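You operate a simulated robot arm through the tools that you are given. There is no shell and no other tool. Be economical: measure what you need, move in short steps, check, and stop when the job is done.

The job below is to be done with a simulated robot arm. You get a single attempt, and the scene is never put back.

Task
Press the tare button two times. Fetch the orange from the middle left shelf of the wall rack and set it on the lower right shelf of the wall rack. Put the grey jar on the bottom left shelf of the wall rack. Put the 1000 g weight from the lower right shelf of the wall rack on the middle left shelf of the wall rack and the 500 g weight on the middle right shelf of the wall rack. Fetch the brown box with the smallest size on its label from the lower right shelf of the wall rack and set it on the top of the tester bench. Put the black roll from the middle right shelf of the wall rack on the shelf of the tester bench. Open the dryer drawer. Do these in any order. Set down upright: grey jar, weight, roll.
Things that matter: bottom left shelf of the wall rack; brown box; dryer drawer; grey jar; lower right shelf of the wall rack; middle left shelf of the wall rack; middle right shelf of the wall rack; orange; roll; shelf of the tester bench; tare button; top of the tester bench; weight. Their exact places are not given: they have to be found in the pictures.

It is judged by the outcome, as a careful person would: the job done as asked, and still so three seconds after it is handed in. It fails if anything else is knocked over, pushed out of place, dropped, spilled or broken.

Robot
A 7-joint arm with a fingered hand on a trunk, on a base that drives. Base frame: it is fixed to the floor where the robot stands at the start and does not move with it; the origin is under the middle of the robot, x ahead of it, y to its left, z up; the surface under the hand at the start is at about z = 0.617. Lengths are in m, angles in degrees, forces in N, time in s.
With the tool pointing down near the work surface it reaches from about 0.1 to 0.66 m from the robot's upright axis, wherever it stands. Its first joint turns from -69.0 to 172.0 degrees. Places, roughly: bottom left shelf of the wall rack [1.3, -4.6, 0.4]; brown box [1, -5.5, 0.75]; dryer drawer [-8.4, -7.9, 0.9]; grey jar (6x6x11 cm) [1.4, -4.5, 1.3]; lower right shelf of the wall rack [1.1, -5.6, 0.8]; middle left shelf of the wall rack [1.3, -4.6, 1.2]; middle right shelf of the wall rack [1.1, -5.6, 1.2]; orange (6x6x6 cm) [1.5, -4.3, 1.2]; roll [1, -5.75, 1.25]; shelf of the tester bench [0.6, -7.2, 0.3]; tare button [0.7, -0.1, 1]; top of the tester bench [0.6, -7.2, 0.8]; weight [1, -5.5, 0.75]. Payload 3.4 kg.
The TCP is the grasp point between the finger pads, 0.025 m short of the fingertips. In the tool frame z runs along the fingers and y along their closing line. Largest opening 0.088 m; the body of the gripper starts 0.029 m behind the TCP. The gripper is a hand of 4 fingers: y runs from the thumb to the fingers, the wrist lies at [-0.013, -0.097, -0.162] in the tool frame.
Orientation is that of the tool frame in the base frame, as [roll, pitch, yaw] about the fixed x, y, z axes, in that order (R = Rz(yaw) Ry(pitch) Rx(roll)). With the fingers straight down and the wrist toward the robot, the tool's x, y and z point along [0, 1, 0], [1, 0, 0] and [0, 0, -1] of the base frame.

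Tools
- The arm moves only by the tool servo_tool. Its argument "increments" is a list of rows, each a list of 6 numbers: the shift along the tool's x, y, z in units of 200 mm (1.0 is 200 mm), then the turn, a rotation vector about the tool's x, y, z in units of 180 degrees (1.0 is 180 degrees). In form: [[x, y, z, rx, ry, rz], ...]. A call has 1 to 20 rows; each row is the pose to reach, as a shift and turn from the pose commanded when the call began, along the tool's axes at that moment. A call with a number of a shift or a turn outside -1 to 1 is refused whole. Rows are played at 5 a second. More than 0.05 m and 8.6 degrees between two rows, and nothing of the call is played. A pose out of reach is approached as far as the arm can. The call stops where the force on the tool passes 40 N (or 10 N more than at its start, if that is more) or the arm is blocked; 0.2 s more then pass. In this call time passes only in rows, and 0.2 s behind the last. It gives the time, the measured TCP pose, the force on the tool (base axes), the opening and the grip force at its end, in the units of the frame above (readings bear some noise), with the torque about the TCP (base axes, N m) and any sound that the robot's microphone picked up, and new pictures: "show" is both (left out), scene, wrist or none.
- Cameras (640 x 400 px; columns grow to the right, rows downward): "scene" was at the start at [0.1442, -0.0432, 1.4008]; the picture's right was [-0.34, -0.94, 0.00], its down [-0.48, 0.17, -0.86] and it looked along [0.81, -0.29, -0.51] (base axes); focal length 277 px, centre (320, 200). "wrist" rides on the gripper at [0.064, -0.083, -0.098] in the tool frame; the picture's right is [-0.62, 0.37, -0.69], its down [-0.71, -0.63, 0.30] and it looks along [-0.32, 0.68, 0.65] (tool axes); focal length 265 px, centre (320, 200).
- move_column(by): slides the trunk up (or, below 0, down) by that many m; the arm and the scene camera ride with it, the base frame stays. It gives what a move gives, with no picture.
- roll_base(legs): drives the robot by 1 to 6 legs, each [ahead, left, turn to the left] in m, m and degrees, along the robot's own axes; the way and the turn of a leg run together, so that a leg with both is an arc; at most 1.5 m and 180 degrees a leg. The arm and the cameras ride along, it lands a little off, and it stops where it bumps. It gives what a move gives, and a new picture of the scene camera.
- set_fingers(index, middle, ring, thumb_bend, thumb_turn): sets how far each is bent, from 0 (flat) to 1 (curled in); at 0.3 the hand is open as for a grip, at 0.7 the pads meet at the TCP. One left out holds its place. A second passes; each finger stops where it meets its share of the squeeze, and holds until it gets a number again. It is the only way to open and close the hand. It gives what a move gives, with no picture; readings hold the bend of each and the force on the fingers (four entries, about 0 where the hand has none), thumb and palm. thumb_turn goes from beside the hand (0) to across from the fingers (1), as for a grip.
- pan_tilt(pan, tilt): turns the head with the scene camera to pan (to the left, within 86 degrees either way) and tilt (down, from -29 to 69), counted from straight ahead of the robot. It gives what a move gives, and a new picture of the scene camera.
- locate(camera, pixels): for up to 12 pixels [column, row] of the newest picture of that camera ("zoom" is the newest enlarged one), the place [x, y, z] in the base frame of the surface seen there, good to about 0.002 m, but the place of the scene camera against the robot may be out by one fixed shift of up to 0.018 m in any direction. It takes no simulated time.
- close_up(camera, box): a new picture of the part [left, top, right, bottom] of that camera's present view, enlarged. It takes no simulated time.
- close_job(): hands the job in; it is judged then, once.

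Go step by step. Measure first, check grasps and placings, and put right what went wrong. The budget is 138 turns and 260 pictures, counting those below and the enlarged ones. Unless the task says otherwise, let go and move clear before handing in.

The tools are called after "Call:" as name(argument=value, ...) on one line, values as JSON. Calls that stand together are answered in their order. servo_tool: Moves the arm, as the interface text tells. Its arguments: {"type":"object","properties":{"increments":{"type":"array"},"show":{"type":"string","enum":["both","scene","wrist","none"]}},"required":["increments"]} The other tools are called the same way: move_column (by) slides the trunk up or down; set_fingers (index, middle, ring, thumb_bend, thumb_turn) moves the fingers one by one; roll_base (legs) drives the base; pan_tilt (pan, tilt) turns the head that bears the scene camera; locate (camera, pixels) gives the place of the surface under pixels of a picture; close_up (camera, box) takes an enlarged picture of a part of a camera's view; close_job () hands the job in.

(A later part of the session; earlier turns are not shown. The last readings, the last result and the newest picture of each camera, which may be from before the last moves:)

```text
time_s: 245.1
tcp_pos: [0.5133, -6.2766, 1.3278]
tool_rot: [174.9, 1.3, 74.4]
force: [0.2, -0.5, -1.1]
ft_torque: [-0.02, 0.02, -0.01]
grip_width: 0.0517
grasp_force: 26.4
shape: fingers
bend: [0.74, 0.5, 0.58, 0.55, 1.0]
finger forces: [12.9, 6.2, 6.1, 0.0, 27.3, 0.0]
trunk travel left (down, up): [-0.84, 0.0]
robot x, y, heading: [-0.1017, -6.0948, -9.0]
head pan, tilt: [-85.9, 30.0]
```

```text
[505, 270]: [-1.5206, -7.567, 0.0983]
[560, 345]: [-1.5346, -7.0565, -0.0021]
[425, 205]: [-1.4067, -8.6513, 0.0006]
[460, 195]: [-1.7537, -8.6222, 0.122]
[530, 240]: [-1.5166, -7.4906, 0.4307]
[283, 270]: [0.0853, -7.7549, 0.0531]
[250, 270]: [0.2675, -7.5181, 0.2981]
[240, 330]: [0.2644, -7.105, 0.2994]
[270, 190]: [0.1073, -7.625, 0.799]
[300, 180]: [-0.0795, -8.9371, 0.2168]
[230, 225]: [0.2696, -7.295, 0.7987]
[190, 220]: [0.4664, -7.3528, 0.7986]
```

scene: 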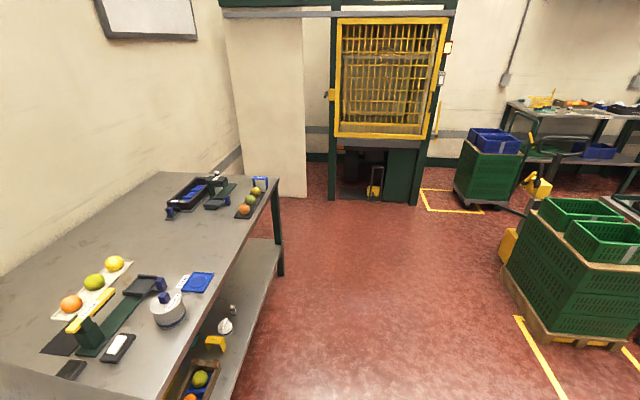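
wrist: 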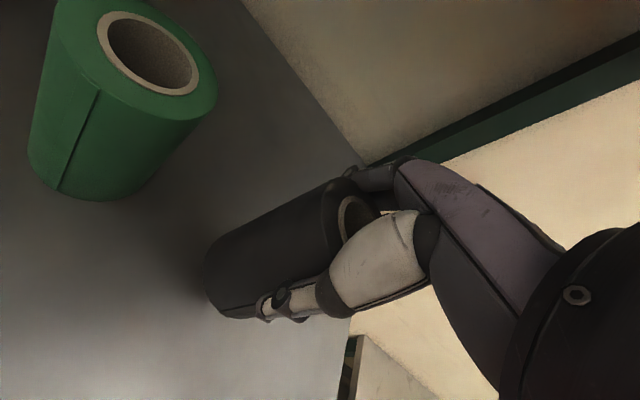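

Lane is clear (x from −1.5 to 0.1). Drive to a standoff in front of the bench's right half and lower the column.

Call:
roll_base(legs=[[-0.29, 0, -3], [0, -1.2, 0]])

Call:
move_column(by=-0.4)

Call:
move_column(by=-0.4)

Call:
pan_tilt(pan=0, tilt=25)

```text
time_s: 252.9
tcp_pos: [-0.0243, -7.428, 1.3272]
tool_rot: [174.9, 1.2, 72.4]
force: [0.2, 0.0, -1.3]
ft_torque: [0.05, 0.03, -0.01]
grip_width: 0.0519
grasp_force: 25.8
shape: fingers
bend: [0.74, 0.5, 0.58, 0.55, 1.0]
finger forces: [12.9, 6.3, 6.1, 0.0, 27.2, 0.0]
trunk travel left (down, up): [-0.84, 0.0]
robot x, y, heading: [-0.6306, -7.2285, -11.1]
head pan, tilt: [-85.9, 30.0]
```

scene: 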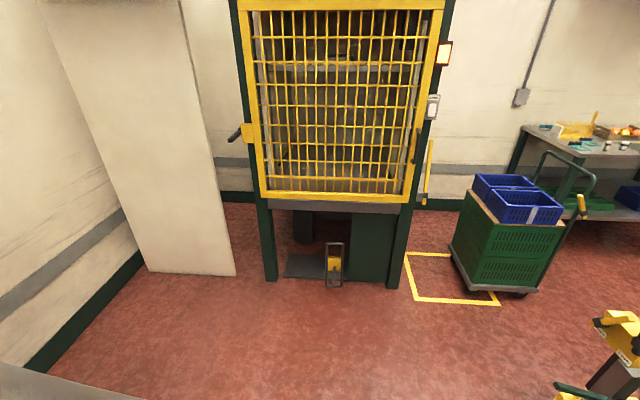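

```text
time_s: 256.7
tcp_pos: [-0.0252, -7.4276, 0.9272]
tool_rot: [175.0, 1.2, 72.4]
force: [-0.1, -1.2, -0.6]
ft_torque: [0.01, -0.01, 0.03]
grip_width: 0.0521
grasp_force: 25.9
shape: fingers
bend: [0.74, 0.5, 0.58, 0.55, 1.0]
finger forces: [12.9, 6.2, 6.1, 0.0, 27.0, 0.0]
trunk travel left (down, up): [-0.44, 0.4]
robot x, y, heading: [-0.6335, -7.2257, -11.0]
head pan, tilt: [-85.9, 30.0]
```

```text
time_s: 260.5
tcp_pos: [-0.0252, -7.428, 0.5269]
tool_rot: [175.0, 1.2, 72.4]
force: [-0.7, -0.1, -1.3]
ft_torque: [0.0, -0.01, 0.02]
grip_width: 0.0516
grasp_force: 26.2
shape: fingers
bend: [0.74, 0.5, 0.58, 0.55, 1.0]
finger forces: [12.9, 6.1, 6.2, 0.1, 27.0, 0.0]
trunk travel left (down, up): [-0.04, 0.8]
robot x, y, heading: [-0.6317, -7.2291, -11.1]
head pan, tilt: [-85.9, 30.0]
```

```text
time_s: 262.1
tcp_pos: [-0.0254, -7.4271, 0.5269]
tool_rot: [174.8, 1.2, 72.4]
force: [-0.3, -0.3, -1.3]
ft_torque: [-0.01, 0.01, 0.02]
grip_width: 0.0519
grasp_force: 25.8
shape: fingers
bend: [0.74, 0.5, 0.58, 0.55, 1.0]
finger forces: [12.9, 6.2, 6.2, 0.0, 27.0, 0.0]
trunk travel left (down, up): [-0.04, 0.8]
robot x, y, heading: [-0.6295, -7.2273, -10.9]
head pan, tilt: [0.0, 25.0]
```

scene: 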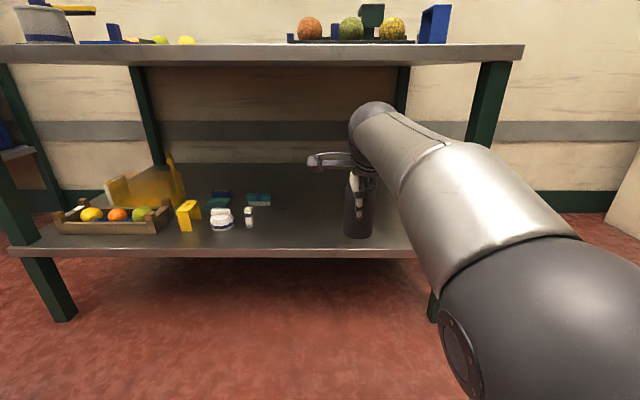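

Roll in front of the free shelf portion. Check the nearby small items and leg positions.

Call:
locate(camera="scene", pixels=[[250, 215], [258, 200], [222, 218], [330, 230], [430, 270], [440, 180], [480, 110], [400, 245], [300, 60], [420, 252]])

```text
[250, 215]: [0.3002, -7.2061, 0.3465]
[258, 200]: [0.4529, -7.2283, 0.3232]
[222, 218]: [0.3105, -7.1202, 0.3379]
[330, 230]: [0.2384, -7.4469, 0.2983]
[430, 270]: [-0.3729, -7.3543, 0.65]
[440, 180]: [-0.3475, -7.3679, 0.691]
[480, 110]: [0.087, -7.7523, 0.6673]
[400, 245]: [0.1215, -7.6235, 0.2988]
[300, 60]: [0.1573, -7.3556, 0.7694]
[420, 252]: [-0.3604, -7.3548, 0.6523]
```

Clear. Lower the hand 90 mm, then drive ahead 0.30.

Call:
servo_tool(increments=[[0, -0.013, 0.15, 0, 0, 0], [0, -0.027, 0.3, 0, 0, 0], [0, -0.04, 0.448, 0, 0, 0]], show="none")

Call:
roll_base(legs=[[0.3, 0, 0]])

Call:
servo_tool(increments=[[0, 0, 0, 0, 0, 0]], show="wrist")

Call:
locate(camera="wrist", pixels=[[150, 300], [200, 340], [200, 150], [210, 285]])

```text
time_s: 262.9
tcp_pos: [-0.0257, -7.4283, 0.4372]
tool_rot: [174.7, 1.2, 72.3]
force: [0.3, -0.2, -0.7]
ft_torque: [0.01, 0.01, 0.02]
grip_width: 0.0517
grasp_force: 25.8
shape: fingers
bend: [0.74, 0.5, 0.58, 0.55, 1.0]
finger forces: [12.7, 6.1, 6.1, 0.0, 26.4, 0.0]
trunk travel left (down, up): [-0.04, 0.8]
robot x, y, heading: [-0.6328, -7.2278, -11.2]
head pan, tilt: [0.0, 25.0]
```

```text
time_s: 265.0
tcp_pos: [0.2717, -7.4875, 0.437]
tool_rot: [174.9, 1.2, 72.3]
force: [0.4, -0.2, -1.6]
ft_torque: [0.0, 0.0, 0.01]
grip_width: 0.052
grasp_force: 26.1
shape: fingers
bend: [0.74, 0.5, 0.58, 0.55, 1.0]
finger forces: [12.7, 6.2, 6.1, 0.0, 26.4, 0.0]
trunk travel left (down, up): [-0.04, 0.8]
robot x, y, heading: [-0.3335, -7.2921, -11.3]
head pan, tilt: [0.0, 25.0]
```

scene: 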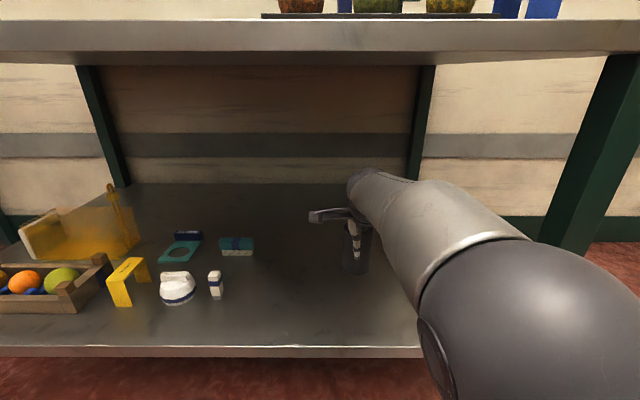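

```text
time_s: 265.4
tcp_pos: [0.2709, -7.4868, 0.4375]
tool_rot: [174.8, 1.2, 72.3]
force: [0.3, -0.8, -0.5]
ft_torque: [-0.03, -0.01, 0.01]
grip_width: 0.0516
grasp_force: 25.8
shape: fingers
bend: [0.74, 0.5, 0.58, 0.55, 1.0]
finger forces: [12.7, 6.2, 6.2, 0.0, 26.3, 0.1]
trunk travel left (down, up): [-0.04, 0.8]
robot x, y, heading: [-0.3331, -7.2878, -11.1]
head pan, tilt: [0.0, 25.0]
```

wrist: 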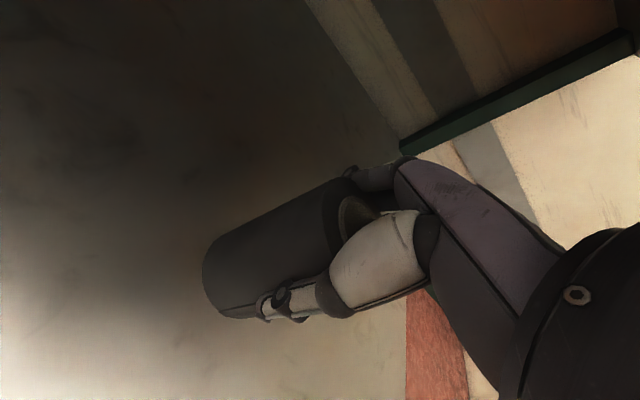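

```text
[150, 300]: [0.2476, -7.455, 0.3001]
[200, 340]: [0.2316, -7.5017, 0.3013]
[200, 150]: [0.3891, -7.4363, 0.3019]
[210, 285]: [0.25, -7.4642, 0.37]
```

Shelf z=0.301; lower 59 mm then feel for contact.

Call:
servo_tool(increments=[[0, -0.01, 0.1, 0, 0, 0], [0, -0.02, 0.2, 0, 0, 0], [0, -0.024, 0.26, 0, 0, 0], [0, -0.026, 0.29, 0, 0, 0]], show="none")

Call:
servo_tool(increments=[[0, 0, 0.006, 0, 0, 0], [0, 0, 0.012, 0, 0, 0]], show="none")

```text
time_s: 266.4
tcp_pos: [0.2703, -7.4894, 0.3794]
tool_rot: [174.8, 1.3, 72.2]
force: [-0.2, -0.1, -1.0]
ft_torque: [-0.01, -0.05, 0.01]
grip_width: 0.0518
grasp_force: 25.5
shape: fingers
bend: [0.74, 0.5, 0.58, 0.55, 1.0]
finger forces: [12.7, 6.1, 6.1, 0.0, 26.1, 0.1]
trunk travel left (down, up): [-0.04, 0.8]
robot x, y, heading: [-0.3337, -7.2868, -11.4]
head pan, tilt: [0.0, 25.0]
```

```text
time_s: 267.0
tcp_pos: [0.2714, -7.4883, 0.3763]
tool_rot: [174.7, 1.2, 72.3]
force: [-0.5, 0.4, 2.2]
ft_torque: [-0.03, -0.08, 0.0]
grip_width: 0.0518
grasp_force: 26.3
shape: fingers
bend: [0.74, 0.5, 0.58, 0.55, 1.0]
finger forces: [13.0, 6.2, 6.2, 0.1, 26.8, 0.1]
trunk travel left (down, up): [-0.04, 0.8]
robot x, y, heading: [-0.3312, -7.2891, -11.0]
head pan, tilt: [0.0, 25.0]
```

Contact (+2.2 N). Releasing and rising.

Call:
set_fingers(index=0.45, middle=0.4, ring=0.4, thumb_bend=0.4)

Call:
set_fingers(index=0.2, middle=0.2, ring=0.2, thumb_bend=0.25)

Call:
servo_tool(increments=[[0, 0, -0.06, 0, 0, 0], [0, 0, -0.16, 0, 0, 0], [0, 0, -0.28, 0, 0, 0], [0, 0, -0.42, 0, 0, 0]], show="wrist")

```text
time_s: 268.0
tcp_pos: [0.2702, -7.4897, 0.3778]
tool_rot: [174.8, 1.2, 72.3]
force: [0.2, 0.7, 4.5]
ft_torque: [-0.05, -0.17, 0.04]
grip_width: 0.0711
grasp_force: 15.0
shape: fingers
bend: [0.36, 0.4, 0.4, 0.4, 0.99]
finger forces: [16.6, 0.0, 0.0, 0.0, 13.2, 0.0]
trunk travel left (down, up): [-0.04, 0.8]
robot x, y, heading: [-0.3351, -7.2909, -11.2]
head pan, tilt: [0.0, 25.0]
```

```text
time_s: 269.0
tcp_pos: [0.2707, -7.4892, 0.3756]
tool_rot: [174.9, 1.2, 72.3]
force: [0.0, -0.3, 0.0]
ft_torque: [-0.01, -0.04, -0.04]
grip_width: 0.1
grasp_force: 0.2
shape: fingers
bend: [0.2, 0.2, 0.2, 0.25, 0.97]
finger forces: [0.0, 0.0, 0.0, 0.1, 0.2, 0.1]
trunk travel left (down, up): [-0.04, 0.8]
robot x, y, heading: [-0.3349, -7.2887, -11.2]
head pan, tilt: [0.0, 25.0]
```

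```text
time_s: 270.0
tcp_pos: [0.2642, -7.4866, 0.4592]
tool_rot: [174.9, 1.2, 72.4]
force: [0.6, 0.3, -0.8]
ft_torque: [-0.01, 0.0, -0.02]
grip_width: 0.1002
grasp_force: 0.0
shape: fingers
bend: [0.2, 0.2, 0.2, 0.25, 0.97]
finger forces: [0.0, 0.0, 0.0, 0.0, 0.0, 0.0]
trunk travel left (down, up): [-0.04, 0.8]
robot x, y, heading: [-0.3304, -7.288, -11.3]
head pan, tilt: [0.0, 25.0]
```

wrist: 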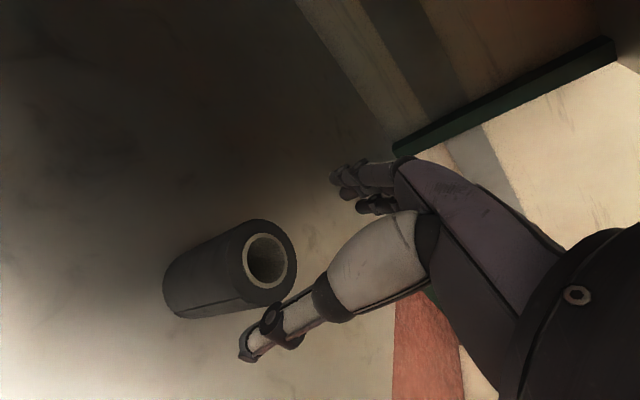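

The roll stands upright on the bench shelf. Back off, raise the column, and return to the rack's right bay for the Day 7 box.

Call:
roll_base(legs=[[-0.35, 0, 0], [0, 1.2, 1.5]])

Call:
move_column(by=0.39)

Call:
servo_tool(increments=[[0, 0, -0.2, 0, 0, 0], [0, 0.02, -0.4, 0, 0, 0], [0, 0.04, -0.54, 0, 0, 0]], show="none")

Call:
roll_base(legs=[[0.41, 0, 0], [0, 0.49, 0]])

Call:
servo_tool(increments=[[0, 0, 0, 0, 0, 0]], show="wrist")

```text
time_s: 277.8
tcp_pos: [0.1535, -6.2477, 0.4582]
tool_rot: [174.8, 1.1, 73.3]
force: [0.7, 0.3, 0.5]
ft_torque: [0.0, -0.02, 0.0]
grip_width: 0.1
grasp_force: 0.1
shape: fingers
bend: [0.2, 0.2, 0.2, 0.25, 0.97]
finger forces: [0.1, 0.1, 0.1, 0.0, 0.1, 0.0]
trunk travel left (down, up): [-0.04, 0.8]
robot x, y, heading: [-0.4506, -6.0579, -10.3]
head pan, tilt: [0.0, 25.0]
```

scene: 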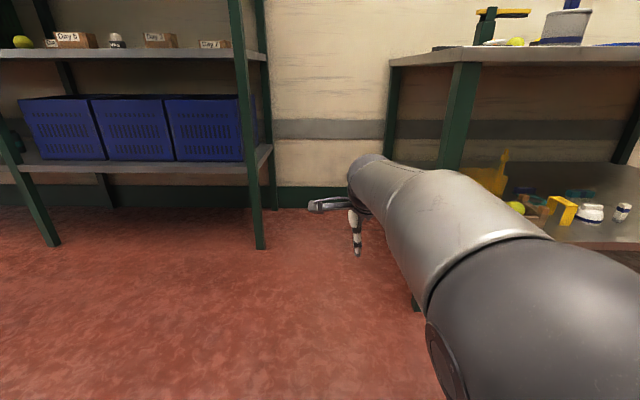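

```text
time_s: 281.6
tcp_pos: [0.1521, -6.2482, 0.8492]
tool_rot: [174.8, 1.2, 73.3]
force: [-1.0, 0.6, 0.1]
ft_torque: [0.03, 0.01, -0.03]
grip_width: 0.1
grasp_force: 0.1
shape: fingers
bend: [0.2, 0.2, 0.2, 0.25, 0.97]
finger forces: [0.1, 0.0, 0.0, 0.1, 0.1, 0.0]
trunk travel left (down, up): [-0.43, 0.41]
robot x, y, heading: [-0.4469, -6.061, -10.2]
head pan, tilt: [0.0, 25.0]
```

```text
time_s: 282.4
tcp_pos: [0.1518, -6.2436, 0.9574]
tool_rot: [174.9, 1.2, 73.3]
force: [0.1, -0.7, -0.5]
ft_torque: [-0.01, 0.01, 0.04]
grip_width: 0.1002
grasp_force: 0.0
shape: fingers
bend: [0.2, 0.2, 0.2, 0.25, 0.97]
finger forces: [0.0, 0.0, 0.0, 0.1, 0.0, 0.0]
trunk travel left (down, up): [-0.43, 0.41]
robot x, y, heading: [-0.4482, -6.0583, -10.0]
head pan, tilt: [0.0, 25.0]
```

```text
time_s: 287.4
tcp_pos: [0.6538, -5.8379, 0.956]
tool_rot: [174.8, 1.1, 73.2]
force: [0.0, 0.2, 0.4]
ft_torque: [0.0, 0.01, 0.03]
grip_width: 0.1001
grasp_force: 0.1
shape: fingers
bend: [0.2, 0.2, 0.2, 0.25, 0.97]
finger forces: [0.1, 0.1, 0.0, 0.0, 0.0, 0.0]
trunk travel left (down, up): [-0.43, 0.41]
robot x, y, heading: [0.0537, -5.6549, -10.3]
head pan, tilt: [0.0, 25.0]
```

scene: 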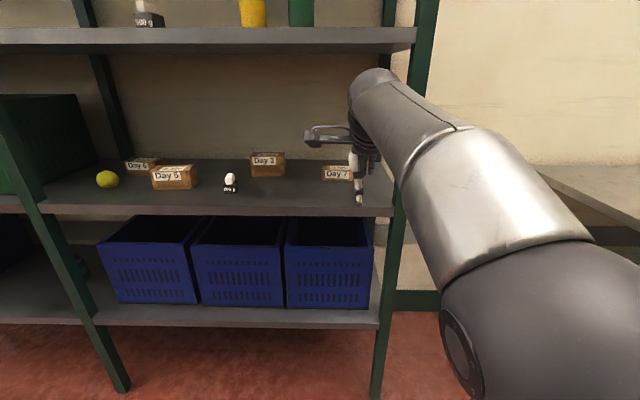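

```text
time_s: 287.8
tcp_pos: [0.6543, -5.8392, 0.9565]
tool_rot: [174.8, 1.1, 73.3]
force: [0.0, 0.8, -0.2]
ft_torque: [0.02, 0.04, -0.03]
grip_width: 0.1
grasp_force: 0.1
shape: fingers
bend: [0.2, 0.2, 0.2, 0.25, 0.97]
finger forces: [0.0, 0.0, 0.0, 0.1, 0.1, 0.1]
trunk travel left (down, up): [-0.43, 0.41]
robot x, y, heading: [0.052, -5.6589, -10.2]
head pan, tilt: [0.0, 25.0]
```

wrist: 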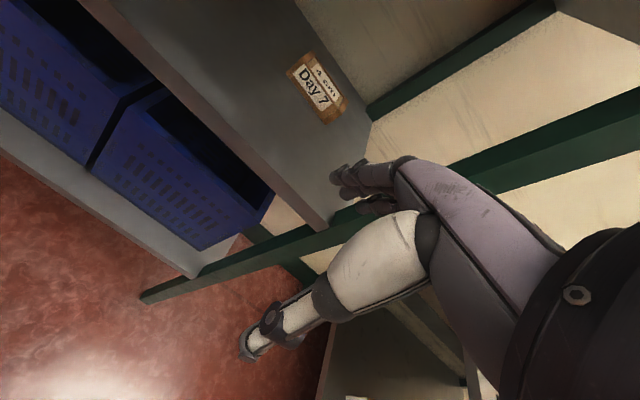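

Call:
close_up(camera="wrist", box=[270, 40, 366, 130])

```text
4.44 times, centred on (318, 85) of wrist
```

zoom: 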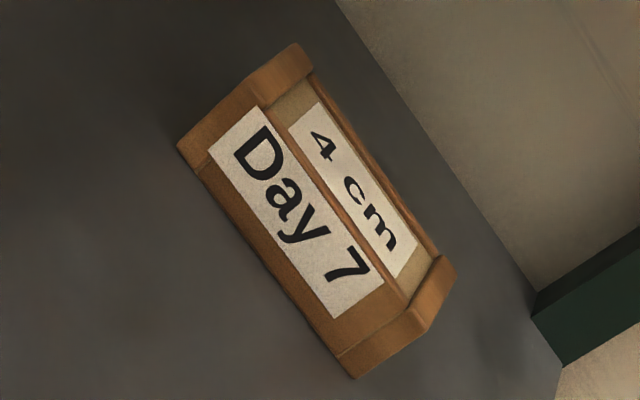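

Call:
locate(camera="zoom", pixels=[[182, 148], [350, 372], [250, 95], [300, 50], [410, 315], [452, 270], [260, 170], [350, 195], [370, 260], [340, 370], [330, 130]])

```text
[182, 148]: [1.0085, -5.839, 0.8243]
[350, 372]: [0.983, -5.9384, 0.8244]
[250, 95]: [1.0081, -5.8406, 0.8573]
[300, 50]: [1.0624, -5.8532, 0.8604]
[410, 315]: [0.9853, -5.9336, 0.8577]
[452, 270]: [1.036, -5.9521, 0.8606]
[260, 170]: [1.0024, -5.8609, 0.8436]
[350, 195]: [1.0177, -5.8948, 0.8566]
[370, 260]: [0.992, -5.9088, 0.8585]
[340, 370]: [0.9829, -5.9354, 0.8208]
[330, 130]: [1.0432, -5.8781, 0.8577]
```

Day 7 box: centre [1.023,-5.895], 0.10×0.055 m, top 0.86. I'll grip it 18 mm left of centre to keep the forearm away from the right leg. Driving in.

Call:
roll_base(legs=[[0, 0.03, 0], [0.372, 0, 0]])

Call:
servo_tool(increments=[[0, 0, 0, 0, 0, 0]], show="wrist")

```text
time_s: 290.6
tcp_pos: [1.0232, -5.8803, 0.9566]
tool_rot: [174.9, 1.1, 73.0]
force: [1.1, -0.2, 0.0]
ft_torque: [-0.02, 0.03, -0.03]
grip_width: 0.1001
grasp_force: 0.1
shape: fingers
bend: [0.2, 0.2, 0.2, 0.25, 0.97]
finger forces: [0.0, 0.1, 0.1, 0.0, 0.0, 0.1]
trunk travel left (down, up): [-0.43, 0.41]
robot x, y, heading: [0.4213, -5.6911, -10.4]
head pan, tilt: [0.0, 25.0]
```

scene: 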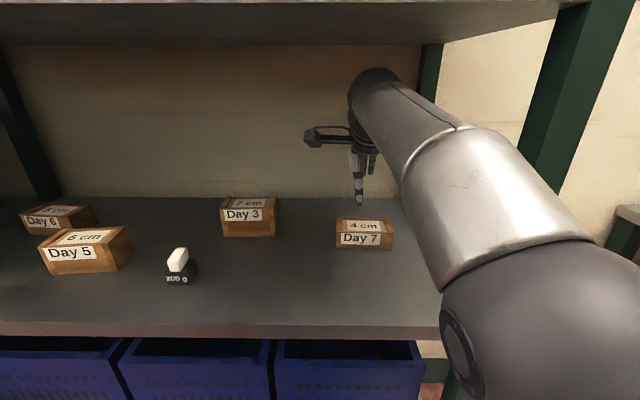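

```text
time_s: 291.1
tcp_pos: [1.024, -5.8807, 0.9562]
tool_rot: [174.8, 1.3, 72.9]
force: [0.6, -0.1, -0.2]
ft_torque: [0.01, 0.02, 0.05]
grip_width: 0.1002
grasp_force: 0.0
shape: fingers
bend: [0.2, 0.2, 0.2, 0.25, 0.97]
finger forces: [0.0, 0.0, 0.1, 0.0, 0.0, 0.1]
trunk travel left (down, up): [-0.43, 0.41]
robot x, y, heading: [0.4217, -5.6937, -10.6]
head pan, tilt: [0.0, 25.0]
```

wrist: 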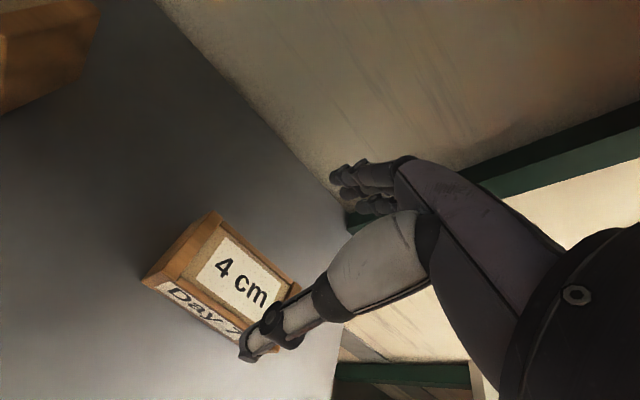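

Over the box. Descend to z≈0.854 and grip.

Call:
servo_tool(increments=[[0, 0.008, 0.1, 0, 0, 0], [0, -0.002, 0.2, 0, 0, 0], [0, -0.012, 0.3, 0, 0, 0], [0, -0.02, 0.4, 0, 0, 0], [0, -0.028, 0.47, 0, 0, 0], [0, -0.032, 0.512, 0, 0, 0]], show="wrist")

Call:
set_fingers(index=0.7, middle=0.7, ring=0.7, thumb_bend=0.7)

Call:
servo_tool(increments=[[0, 0, -0.1, 0, 0, 0], [0, 0, -0.25, 0, 0, 0], [0, 0, -0.4, 0, 0, 0]], show="wrist")

```text
time_s: 292.4
tcp_pos: [1.0252, -5.8833, 0.8537]
tool_rot: [174.8, 1.2, 72.9]
force: [-0.3, -1.0, -0.2]
ft_torque: [-0.01, 0.03, 0.02]
grip_width: 0.1002
grasp_force: 0.1
shape: fingers
bend: [0.2, 0.2, 0.2, 0.25, 0.97]
finger forces: [0.1, 0.0, 0.0, 0.1, 0.1, 0.1]
trunk travel left (down, up): [-0.43, 0.41]
robot x, y, heading: [0.4245, -5.6932, -10.7]
head pan, tilt: [0.0, 25.0]
```

wrist: 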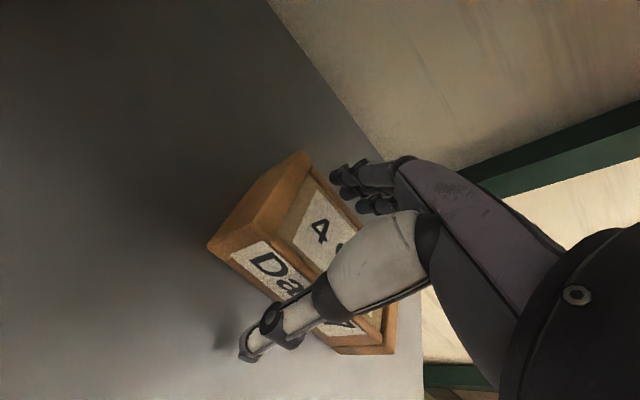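

```text
time_s: 293.4
tcp_pos: [1.0259, -5.8841, 0.8546]
tool_rot: [174.8, 1.2, 72.8]
force: [2.0, 0.1, 3.6]
ft_torque: [-0.05, -0.22, 0.04]
grip_width: 0.0549
grasp_force: 25.2
shape: fingers
bend: [0.42, 0.5, 0.49, 0.46, 0.99]
finger forces: [11.2, 7.0, 7.7, 0.0, 23.8, 0.0]
trunk travel left (down, up): [-0.43, 0.41]
robot x, y, heading: [0.4237, -5.6904, -10.7]
head pan, tilt: [0.0, 25.0]
```

```text
time_s: 294.2
tcp_pos: [1.0181, -5.8812, 0.9338]
tool_rot: [174.9, 1.1, 72.9]
force: [1.1, -0.1, -2.0]
ft_torque: [0.04, -0.02, -0.03]
grip_width: 0.055
grasp_force: 23.8
shape: fingers
bend: [0.43, 0.51, 0.49, 0.46, 0.99]
finger forces: [10.2, 6.5, 7.1, 0.0, 24.2, 0.1]
trunk travel left (down, up): [-0.43, 0.41]
robot x, y, heading: [0.4228, -5.6931, -10.8]
head pan, tilt: [0.0, 25.0]
```

wrist: 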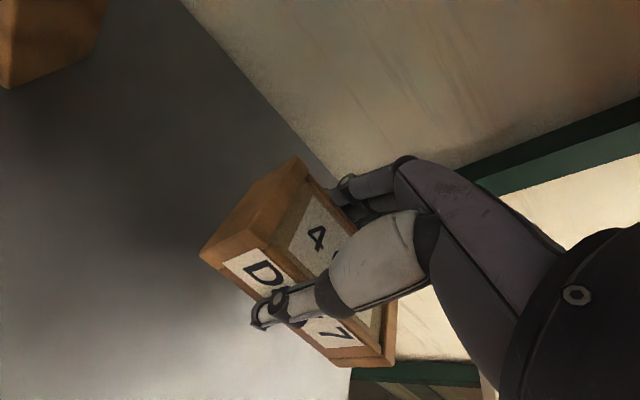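

Box held. Route: back 0.4, right 0.45, back 0.35, right 1.0 to stand before the bench.

Call:
roll_base(legs=[[-0.4, 0, 0], [0, -0.45, 0], [-0.35, 0, 0], [0, -1.0, 0]])

Call:
pan_tilt(pan=0, tilt=30)

```text
time_s: 305.7
tcp_pos: [0.0559, -7.1575, 0.9341]
tool_rot: [174.9, 1.2, 75.2]
force: [-0.3, 0.7, -2.0]
ft_torque: [-0.01, 0.0, 0.0]
grip_width: 0.055
grasp_force: 23.6
shape: fingers
bend: [0.43, 0.51, 0.49, 0.46, 0.99]
finger forces: [10.2, 6.5, 7.1, 0.0, 24.2, 0.0]
trunk travel left (down, up): [-0.43, 0.41]
robot x, y, heading: [-0.5445, -6.9948, -8.4]
head pan, tilt: [0.0, 25.0]
```

scene: 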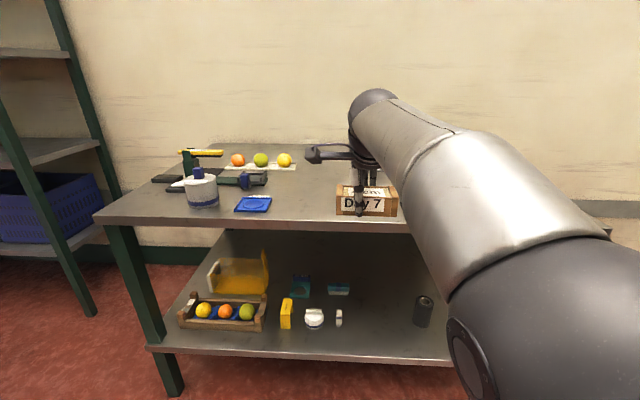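

```text
time_s: 306.4
tcp_pos: [0.0573, -7.1572, 0.9346]
tool_rot: [175.0, 1.2, 75.2]
force: [-0.5, 0.6, -1.6]
ft_torque: [0.07, -0.01, 0.03]
grip_width: 0.0549
grasp_force: 24.2
shape: fingers
bend: [0.43, 0.51, 0.49, 0.46, 0.99]
finger forces: [10.2, 6.5, 7.1, 0.1, 24.2, 0.0]
trunk travel left (down, up): [-0.43, 0.41]
robot x, y, heading: [-0.5475, -6.9893, -8.3]
head pan, tilt: [0.0, 30.0]
```

scene: 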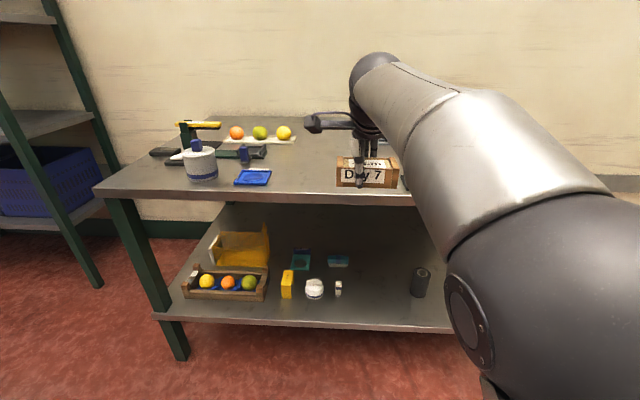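

Call:
locate(camera="scene", pixels=[[255, 177], [270, 178], [320, 175], [320, 190], [285, 140], [350, 205], [330, 150]])

Call:
roll_base(legs=[[0.26, 0, 0]])

Call:
servo_tool(increments=[[0, 0, 0, 0, 0, 0]], show="wrist")

Call:
locate(camera="wrist", pixels=[[100, 250], [180, 320], [250, 370], [200, 100]])

```text
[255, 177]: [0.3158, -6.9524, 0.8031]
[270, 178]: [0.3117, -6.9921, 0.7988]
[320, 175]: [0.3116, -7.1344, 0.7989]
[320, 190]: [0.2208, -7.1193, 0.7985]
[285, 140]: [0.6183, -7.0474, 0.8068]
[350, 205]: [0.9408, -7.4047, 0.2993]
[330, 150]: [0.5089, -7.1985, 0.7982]
```

```text
time_s: 308.2
tcp_pos: [0.3119, -7.193, 0.9331]
tool_rot: [174.9, 1.2, 75.3]
force: [0.5, 0.3, -2.7]
ft_torque: [0.02, -0.02, -0.03]
grip_width: 0.0552
grasp_force: 24.2
shape: fingers
bend: [0.43, 0.51, 0.49, 0.46, 0.99]
finger forces: [10.2, 6.4, 7.2, 0.0, 24.2, 0.0]
trunk travel left (down, up): [-0.43, 0.41]
robot x, y, heading: [-0.2912, -7.0315, -8.5]
head pan, tilt: [0.0, 30.0]
```

scene: 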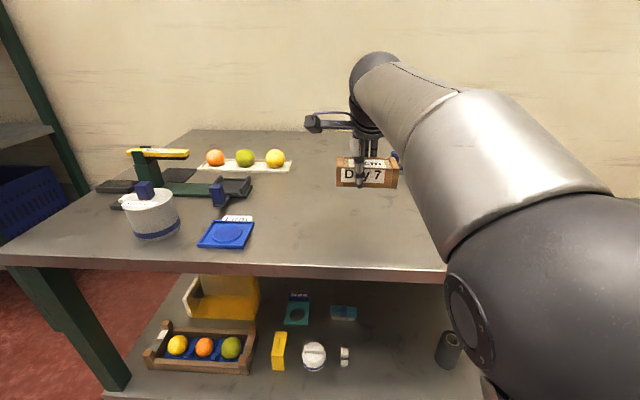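

```text
time_s: 308.6
tcp_pos: [0.3116, -7.1934, 0.9335]
tool_rot: [174.9, 1.2, 75.3]
force: [-0.1, -0.1, -1.3]
ft_torque: [0.02, -0.02, 0.0]
grip_width: 0.0551
grasp_force: 24.0
shape: fingers
bend: [0.43, 0.51, 0.49, 0.46, 0.99]
finger forces: [10.2, 6.6, 7.2, 0.1, 24.2, 0.0]
trunk travel left (down, up): [-0.43, 0.41]
robot x, y, heading: [-0.2913, -7.0334, -8.0]
head pan, tilt: [0.0, 30.0]
```

wrist: 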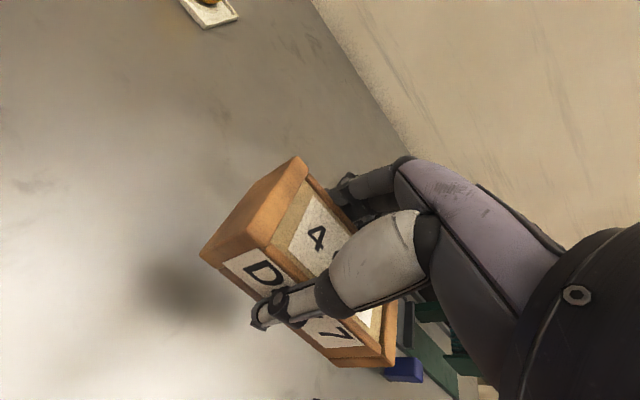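

```text
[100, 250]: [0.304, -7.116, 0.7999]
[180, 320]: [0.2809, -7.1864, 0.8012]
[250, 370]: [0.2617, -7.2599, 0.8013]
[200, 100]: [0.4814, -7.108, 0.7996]
```

Call:
locate(camera="wrist", pixels=[[403, 370], [390, 372], [415, 335], [435, 360], [380, 340], [350, 390], [320, 370]])

```text
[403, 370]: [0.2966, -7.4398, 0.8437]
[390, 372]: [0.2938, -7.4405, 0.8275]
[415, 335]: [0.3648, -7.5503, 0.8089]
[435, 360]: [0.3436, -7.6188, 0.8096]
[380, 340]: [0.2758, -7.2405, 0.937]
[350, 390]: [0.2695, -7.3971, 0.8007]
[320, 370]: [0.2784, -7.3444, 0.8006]
```

Bench top z=0.8005 and clear around. Lowering 97 mm, then feeling for contact.

Call:
servo_tool(increments=[[0, -0.01, 0.12, 0, 0, 0], [0, -0.02, 0.24, 0, 0, 0], [0, -0.03, 0.36, 0, 0, 0], [0, -0.04, 0.45, 0, 0, 0], [0, -0.044, 0.483, 0, 0, 0]], show="none")

Call:
servo_tool(increments=[[0, 0, 0.006, 0, 0, 0], [0, 0, 0.012, 0, 0, 0]], show="none")

```text
time_s: 309.8
tcp_pos: [0.3118, -7.194, 0.8377]
tool_rot: [174.8, 1.2, 75.2]
force: [0.4, 0.0, -1.7]
ft_torque: [0.03, 0.01, -0.01]
grip_width: 0.0553
grasp_force: 23.9
shape: fingers
bend: [0.43, 0.51, 0.49, 0.46, 0.99]
finger forces: [10.2, 6.3, 7.1, 0.0, 24.0, 0.0]
trunk travel left (down, up): [-0.43, 0.41]
robot x, y, heading: [-0.2863, -7.0325, -8.1]
head pan, tilt: [0.0, 30.0]
```

```text
time_s: 310.4
tcp_pos: [0.3117, -7.1944, 0.8345]
tool_rot: [174.9, 1.2, 75.3]
force: [-0.1, 0.2, 0.8]
ft_torque: [-0.01, -0.08, -0.01]
grip_width: 0.0552
grasp_force: 24.6
shape: fingers
bend: [0.43, 0.51, 0.49, 0.46, 0.99]
finger forces: [10.4, 6.7, 7.2, 0.1, 24.0, 0.1]
trunk travel left (down, up): [-0.43, 0.41]
robot x, y, heading: [-0.2897, -7.0279, -8.1]
head pan, tilt: [0.0, 30.0]
```

Contact. Release, rise and back away; then look toward the dryer at [-8.4,-7.9].

Call:
set_fingers(index=0.2, middle=0.2, ring=0.2, thumb_bend=0.25)

Call:
servo_tool(increments=[[0, 0, -0.12, 0, 0, 0], [0, 0, -0.3, 0, 0, 0], [0, 0, -0.5, 0, 0, 0]], show="wrist")

Call:
roll_base(legs=[[-0.35, 0, 0]])

```text
time_s: 311.4
tcp_pos: [0.3108, -7.1948, 0.8333]
tool_rot: [174.7, 1.2, 75.2]
force: [-0.5, -0.1, -1.0]
ft_torque: [-0.01, 0.02, 0.01]
grip_width: 0.0999
grasp_force: 0.0
shape: fingers
bend: [0.2, 0.2, 0.2, 0.25, 0.97]
finger forces: [0.1, 0.0, 0.1, 0.0, 0.1, 0.0]
trunk travel left (down, up): [-0.43, 0.41]
robot x, y, heading: [-0.2903, -7.0323, -8.0]
head pan, tilt: [0.0, 30.0]
```

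```text
time_s: 312.2
tcp_pos: [0.3028, -7.1915, 0.9347]
tool_rot: [174.8, 1.4, 75.2]
force: [-0.5, 0.8, 0.2]
ft_torque: [-0.03, 0.02, -0.02]
grip_width: 0.0998
grasp_force: 0.0
shape: fingers
bend: [0.2, 0.2, 0.2, 0.25, 0.97]
finger forces: [0.0, 0.0, 0.0, 0.1, 0.0, 0.0]
trunk travel left (down, up): [-0.43, 0.41]
robot x, y, heading: [-0.2926, -7.0334, -8.3]
head pan, tilt: [0.0, 30.0]
```

wrist: 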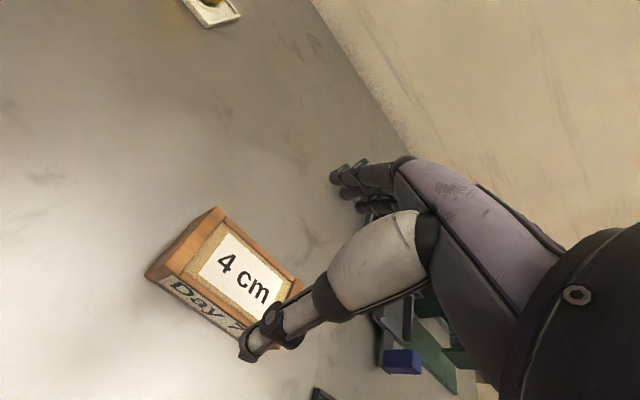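

```text
time_s: 314.5
tcp_pos: [-0.0397, -7.1448, 0.9341]
tool_rot: [174.8, 1.1, 75.1]
force: [-1.0, -0.5, 0.0]
ft_torque: [0.01, 0.0, -0.03]
grip_width: 0.1003
grasp_force: 0.0
shape: fingers
bend: [0.2, 0.2, 0.2, 0.25, 0.97]
finger forces: [0.0, 0.0, 0.0, 0.0, 0.0, 0.1]
trunk travel left (down, up): [-0.43, 0.41]
robot x, y, heading: [-0.6358, -6.9788, -8.7]
head pan, tilt: [0.0, 30.0]
```

scene: 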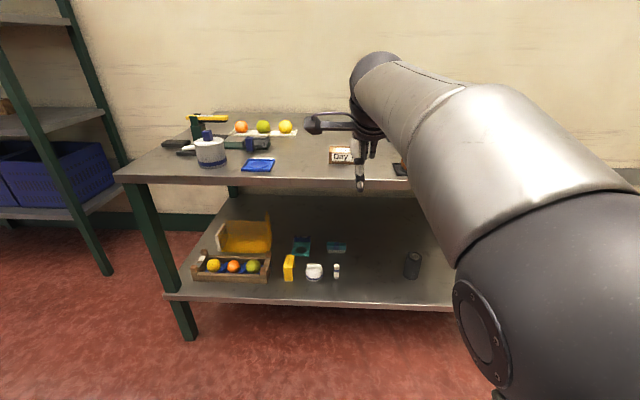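

Box placed on the bench top; roll upright on its shelf. Now turn to face −x and look for the way to the dryer.

Call:
roll_base(legs=[[-0.1, 0.3, 0], [0, 0, 180]])

Call:
pan_tilt(pan=25, tilt=20)

```text
time_s: 323.9
tcp_pos: [-1.2761, -6.4915, 0.9347]
tool_rot: [174.8, 1.2, -105.6]
force: [0.3, 0.2, 0.2]
ft_torque: [-0.01, 0.0, 0.01]
grip_width: 0.1
grasp_force: 0.1
shape: fingers
bend: [0.2, 0.2, 0.2, 0.25, 0.97]
finger forces: [0.0, 0.0, 0.0, 0.0, 0.1, 0.0]
trunk travel left (down, up): [-0.43, 0.41]
robot x, y, heading: [-0.6862, -6.6628, 170.5]
head pan, tilt: [0.0, 30.0]
```

scene: 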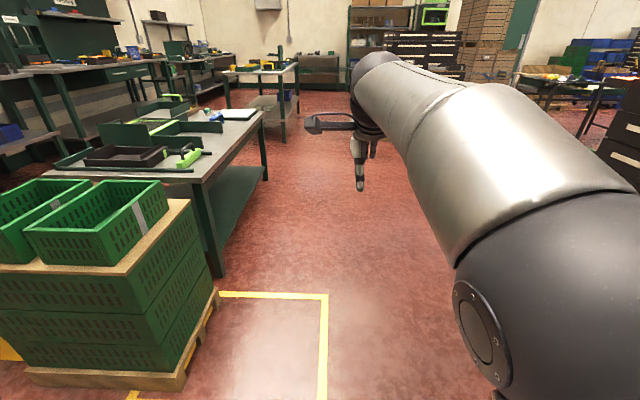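

```text
time_s: 324.8
tcp_pos: [-1.2752, -6.4914, 0.9343]
tool_rot: [174.6, 1.2, -105.5]
force: [0.4, 0.2, 0.7]
ft_torque: [0.0, 0.03, 0.01]
grip_width: 0.0999
grasp_force: 0.1
shape: fingers
bend: [0.2, 0.2, 0.2, 0.25, 0.97]
finger forces: [0.0, 0.0, 0.0, 0.0, 0.0, 0.0]
trunk travel left (down, up): [-0.43, 0.41]
robot x, y, heading: [-0.6796, -6.6615, 171.2]
head pan, tilt: [25.0, 20.0]
```

scene: 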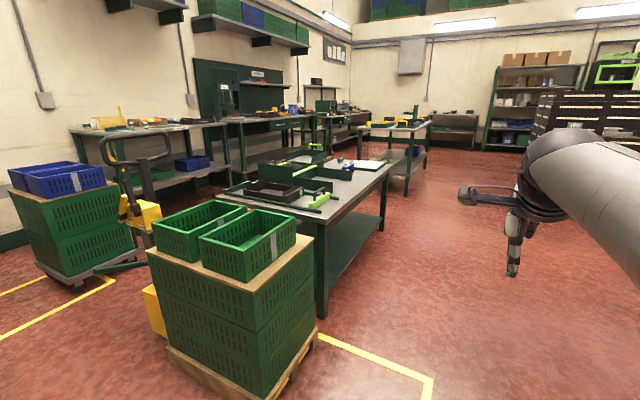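

Call:
locate(camera="scene", pixels=[[390, 170], [383, 230], [320, 315], [405, 190], [430, 125], [475, 148], [490, 150], [525, 150], [365, 125], [345, 105], [450, 118], [318, 335]])

Call:
close_up(camera="scene", box=[280, 40, 500, 190])

```text
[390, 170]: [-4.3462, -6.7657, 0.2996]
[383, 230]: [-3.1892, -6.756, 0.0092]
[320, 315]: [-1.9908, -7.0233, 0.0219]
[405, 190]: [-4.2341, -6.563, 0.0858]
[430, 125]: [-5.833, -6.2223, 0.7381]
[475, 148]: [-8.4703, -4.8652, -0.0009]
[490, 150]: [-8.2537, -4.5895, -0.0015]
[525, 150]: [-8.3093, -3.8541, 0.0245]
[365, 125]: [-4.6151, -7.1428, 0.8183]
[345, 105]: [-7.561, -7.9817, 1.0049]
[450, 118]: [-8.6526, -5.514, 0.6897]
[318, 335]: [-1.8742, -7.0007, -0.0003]
```

```text
2.67 times, centred on (390, 115) of scene
```

zoom: 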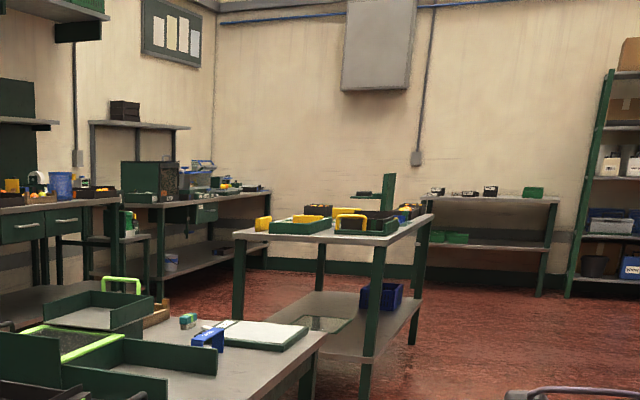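

Call:
pan_tilt(pan=-35, tilt=25)

Call:
pan_tilt(pan=0, tilt=18)

```text
time_s: 326.1
tcp_pos: [-1.2755, -6.4923, 0.9339]
tool_rot: [174.9, 1.2, -105.6]
force: [-0.4, 0.2, 0.5]
ft_torque: [0.01, -0.01, 0.0]
grip_width: 0.0999
grasp_force: 0.1
shape: fingers
bend: [0.2, 0.2, 0.2, 0.25, 0.97]
finger forces: [0.0, 0.1, 0.0, 0.0, 0.0, 0.1]
trunk travel left (down, up): [-0.43, 0.41]
robot x, y, heading: [-0.6864, -6.6613, 171.1]
head pan, tilt: [-35.0, 25.0]
```

scene: 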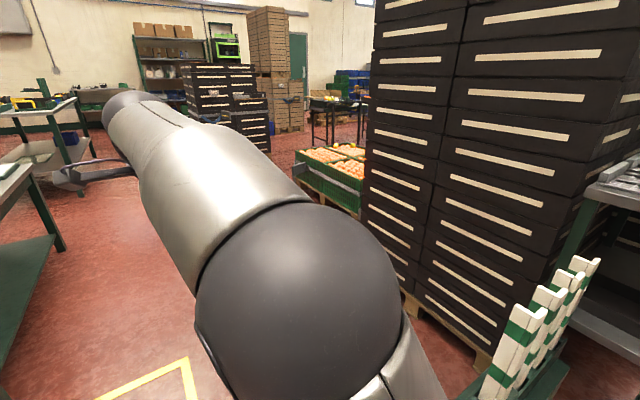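

```text
time_s: 327.1
tcp_pos: [-1.276, -6.4915, 0.9338]
tool_rot: [174.9, 1.2, -105.6]
force: [0.7, 0.1, 0.4]
ft_torque: [0.0, 0.0, -0.04]
grip_width: 0.0997
grasp_force: 0.1
shape: fingers
bend: [0.2, 0.2, 0.2, 0.25, 0.97]
finger forces: [0.0, 0.0, 0.0, 0.0, 0.0, 0.0]
trunk travel left (down, up): [-0.43, 0.41]
robot x, y, heading: [-0.6858, -6.6605, 170.7]
head pan, tilt: [0.0, 18.0]
```

scene: 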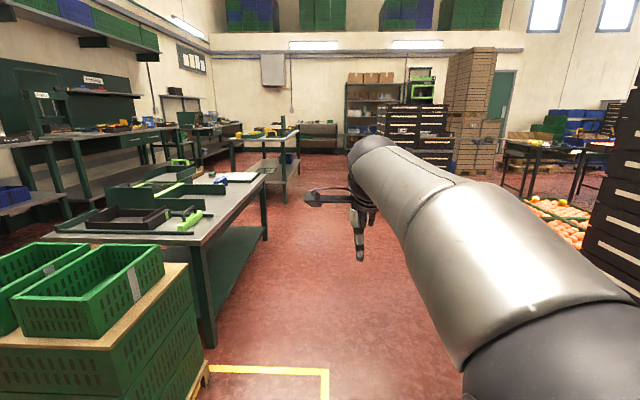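

Call:
locate(camera="scene", pixels=[[600, 290], [585, 225], [535, 205], [505, 185], [575, 205], [452, 165], [298, 165], [285, 200], [265, 235], [267, 180], [205, 340], [335, 150]])

```text
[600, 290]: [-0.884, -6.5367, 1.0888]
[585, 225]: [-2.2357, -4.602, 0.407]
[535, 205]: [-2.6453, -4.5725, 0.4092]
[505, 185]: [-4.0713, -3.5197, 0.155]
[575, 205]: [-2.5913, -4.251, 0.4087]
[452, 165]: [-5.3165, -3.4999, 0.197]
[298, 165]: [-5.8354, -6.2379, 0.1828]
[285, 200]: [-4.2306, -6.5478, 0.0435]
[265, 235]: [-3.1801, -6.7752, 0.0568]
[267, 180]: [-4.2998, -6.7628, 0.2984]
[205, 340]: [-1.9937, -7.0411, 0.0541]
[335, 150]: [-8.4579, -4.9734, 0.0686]
```

The lane follows heading ~170° past the benches. I'll drive 0.35 m rightward offset and ~4.4 m ahead, then look again.

Call:
roll_base(legs=[[1.45, -0.35, 0], [1.5, 0, 0], [1.5, 0, 0]])

Call:
pan_tilt(pan=40, tilt=18)

```text
time_s: 348.4
tcp_pos: [-5.5631, -5.4173, 0.9346]
tool_rot: [174.8, 1.2, -106.6]
force: [0.4, -0.8, 0.8]
ft_torque: [0.03, 0.02, 0.04]
grip_width: 0.0998
grasp_force: 0.0
shape: fingers
bend: [0.2, 0.2, 0.2, 0.25, 0.97]
finger forces: [0.0, 0.0, 0.1, 0.1, 0.0, 0.0]
trunk travel left (down, up): [-0.43, 0.41]
robot x, y, heading: [-4.971, -5.5994, 169.7]
head pan, tilt: [0.0, 18.0]
```

scene: 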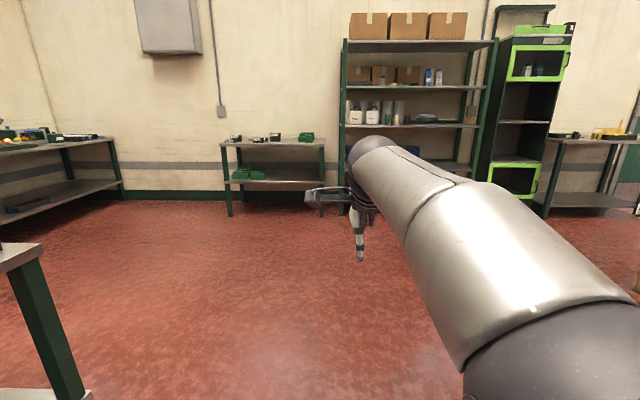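

```text
time_s: 349.5
tcp_pos: [-5.5638, -5.4177, 0.9342]
tool_rot: [174.8, 1.3, -106.7]
force: [-0.8, -0.1, 0.1]
ft_torque: [-0.03, -0.02, 0.02]
grip_width: 0.0999
grasp_force: 0.0
shape: fingers
bend: [0.2, 0.2, 0.2, 0.25, 0.97]
finger forces: [0.1, 0.0, 0.1, 0.1, 0.0, 0.0]
trunk travel left (down, up): [-0.43, 0.41]
robot x, y, heading: [-4.9734, -5.5994, 169.8]
head pan, tilt: [40.0, 18.0]
```

scene: 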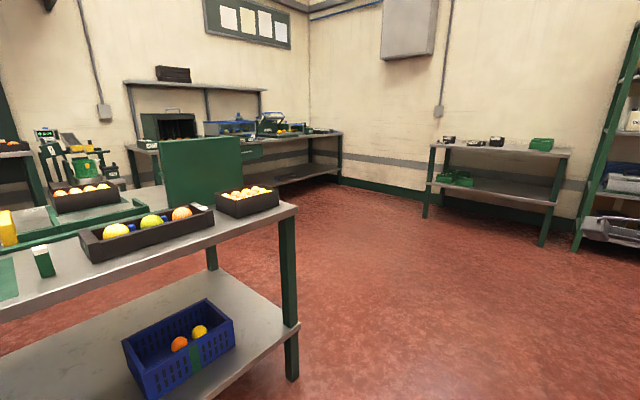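

Call:
roll_base(legs=[[1.5, 0, 0], [0, 0, 60]])

Call:
pan_tilt(pan=10, tilt=15)

Call:
close_up(camera="scene", box=[0, 0, 400, 250])

```text
time_s: 359.7
tcp_pos: [-6.9371, -5.7238, 0.9337]
tool_rot: [174.9, 1.3, -47.8]
force: [0.2, -0.4, 0.5]
ft_torque: [0.04, 0.01, 0.02]
grip_width: 0.1
grasp_force: 0.0
shape: fingers
bend: [0.2, 0.2, 0.2, 0.25, 0.97]
finger forces: [0.0, 0.0, 0.0, 0.0, 0.1, 0.0]
trunk travel left (down, up): [-0.43, 0.41]
robot x, y, heading: [-6.4767, -5.3147, -131.3]
head pan, tilt: [40.0, 18.0]
```

scene: 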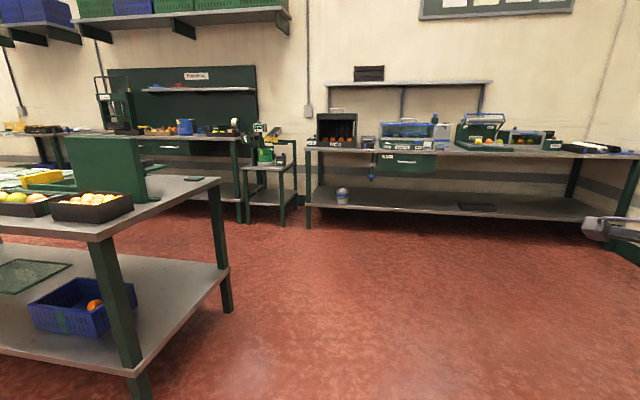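

```text
time_s: 360.6
tcp_pos: [-6.9361, -5.7245, 0.9339]
tool_rot: [174.8, 1.2, -47.6]
force: [-0.3, -0.4, 0.1]
ft_torque: [0.0, 0.03, -0.01]
grip_width: 0.0997
grasp_force: 0.0
shape: fingers
bend: [0.2, 0.2, 0.2, 0.25, 0.97]
finger forces: [0.1, 0.0, 0.0, 0.0, 0.0, 0.0]
trunk travel left (down, up): [-0.43, 0.41]
robot x, y, heading: [-6.4753, -5.315, -131.3]
head pan, tilt: [10.0, 15.0]
```

scene: 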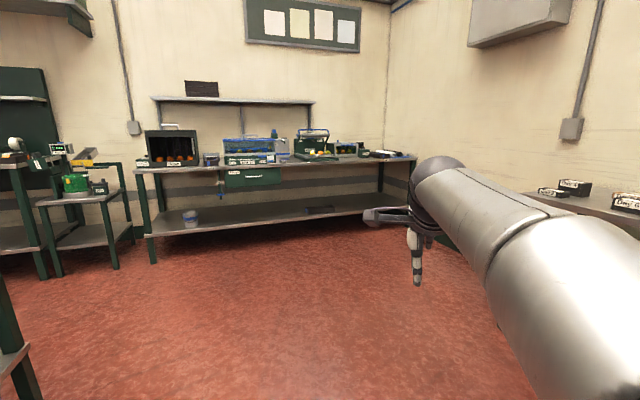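

```text
1.60 times, centred on (200, 125) of scene
```

zoom: 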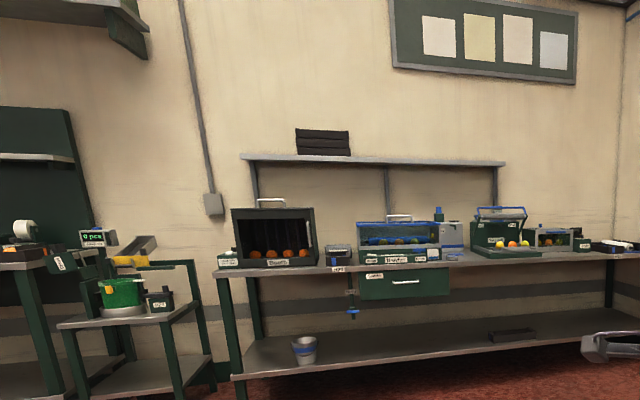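

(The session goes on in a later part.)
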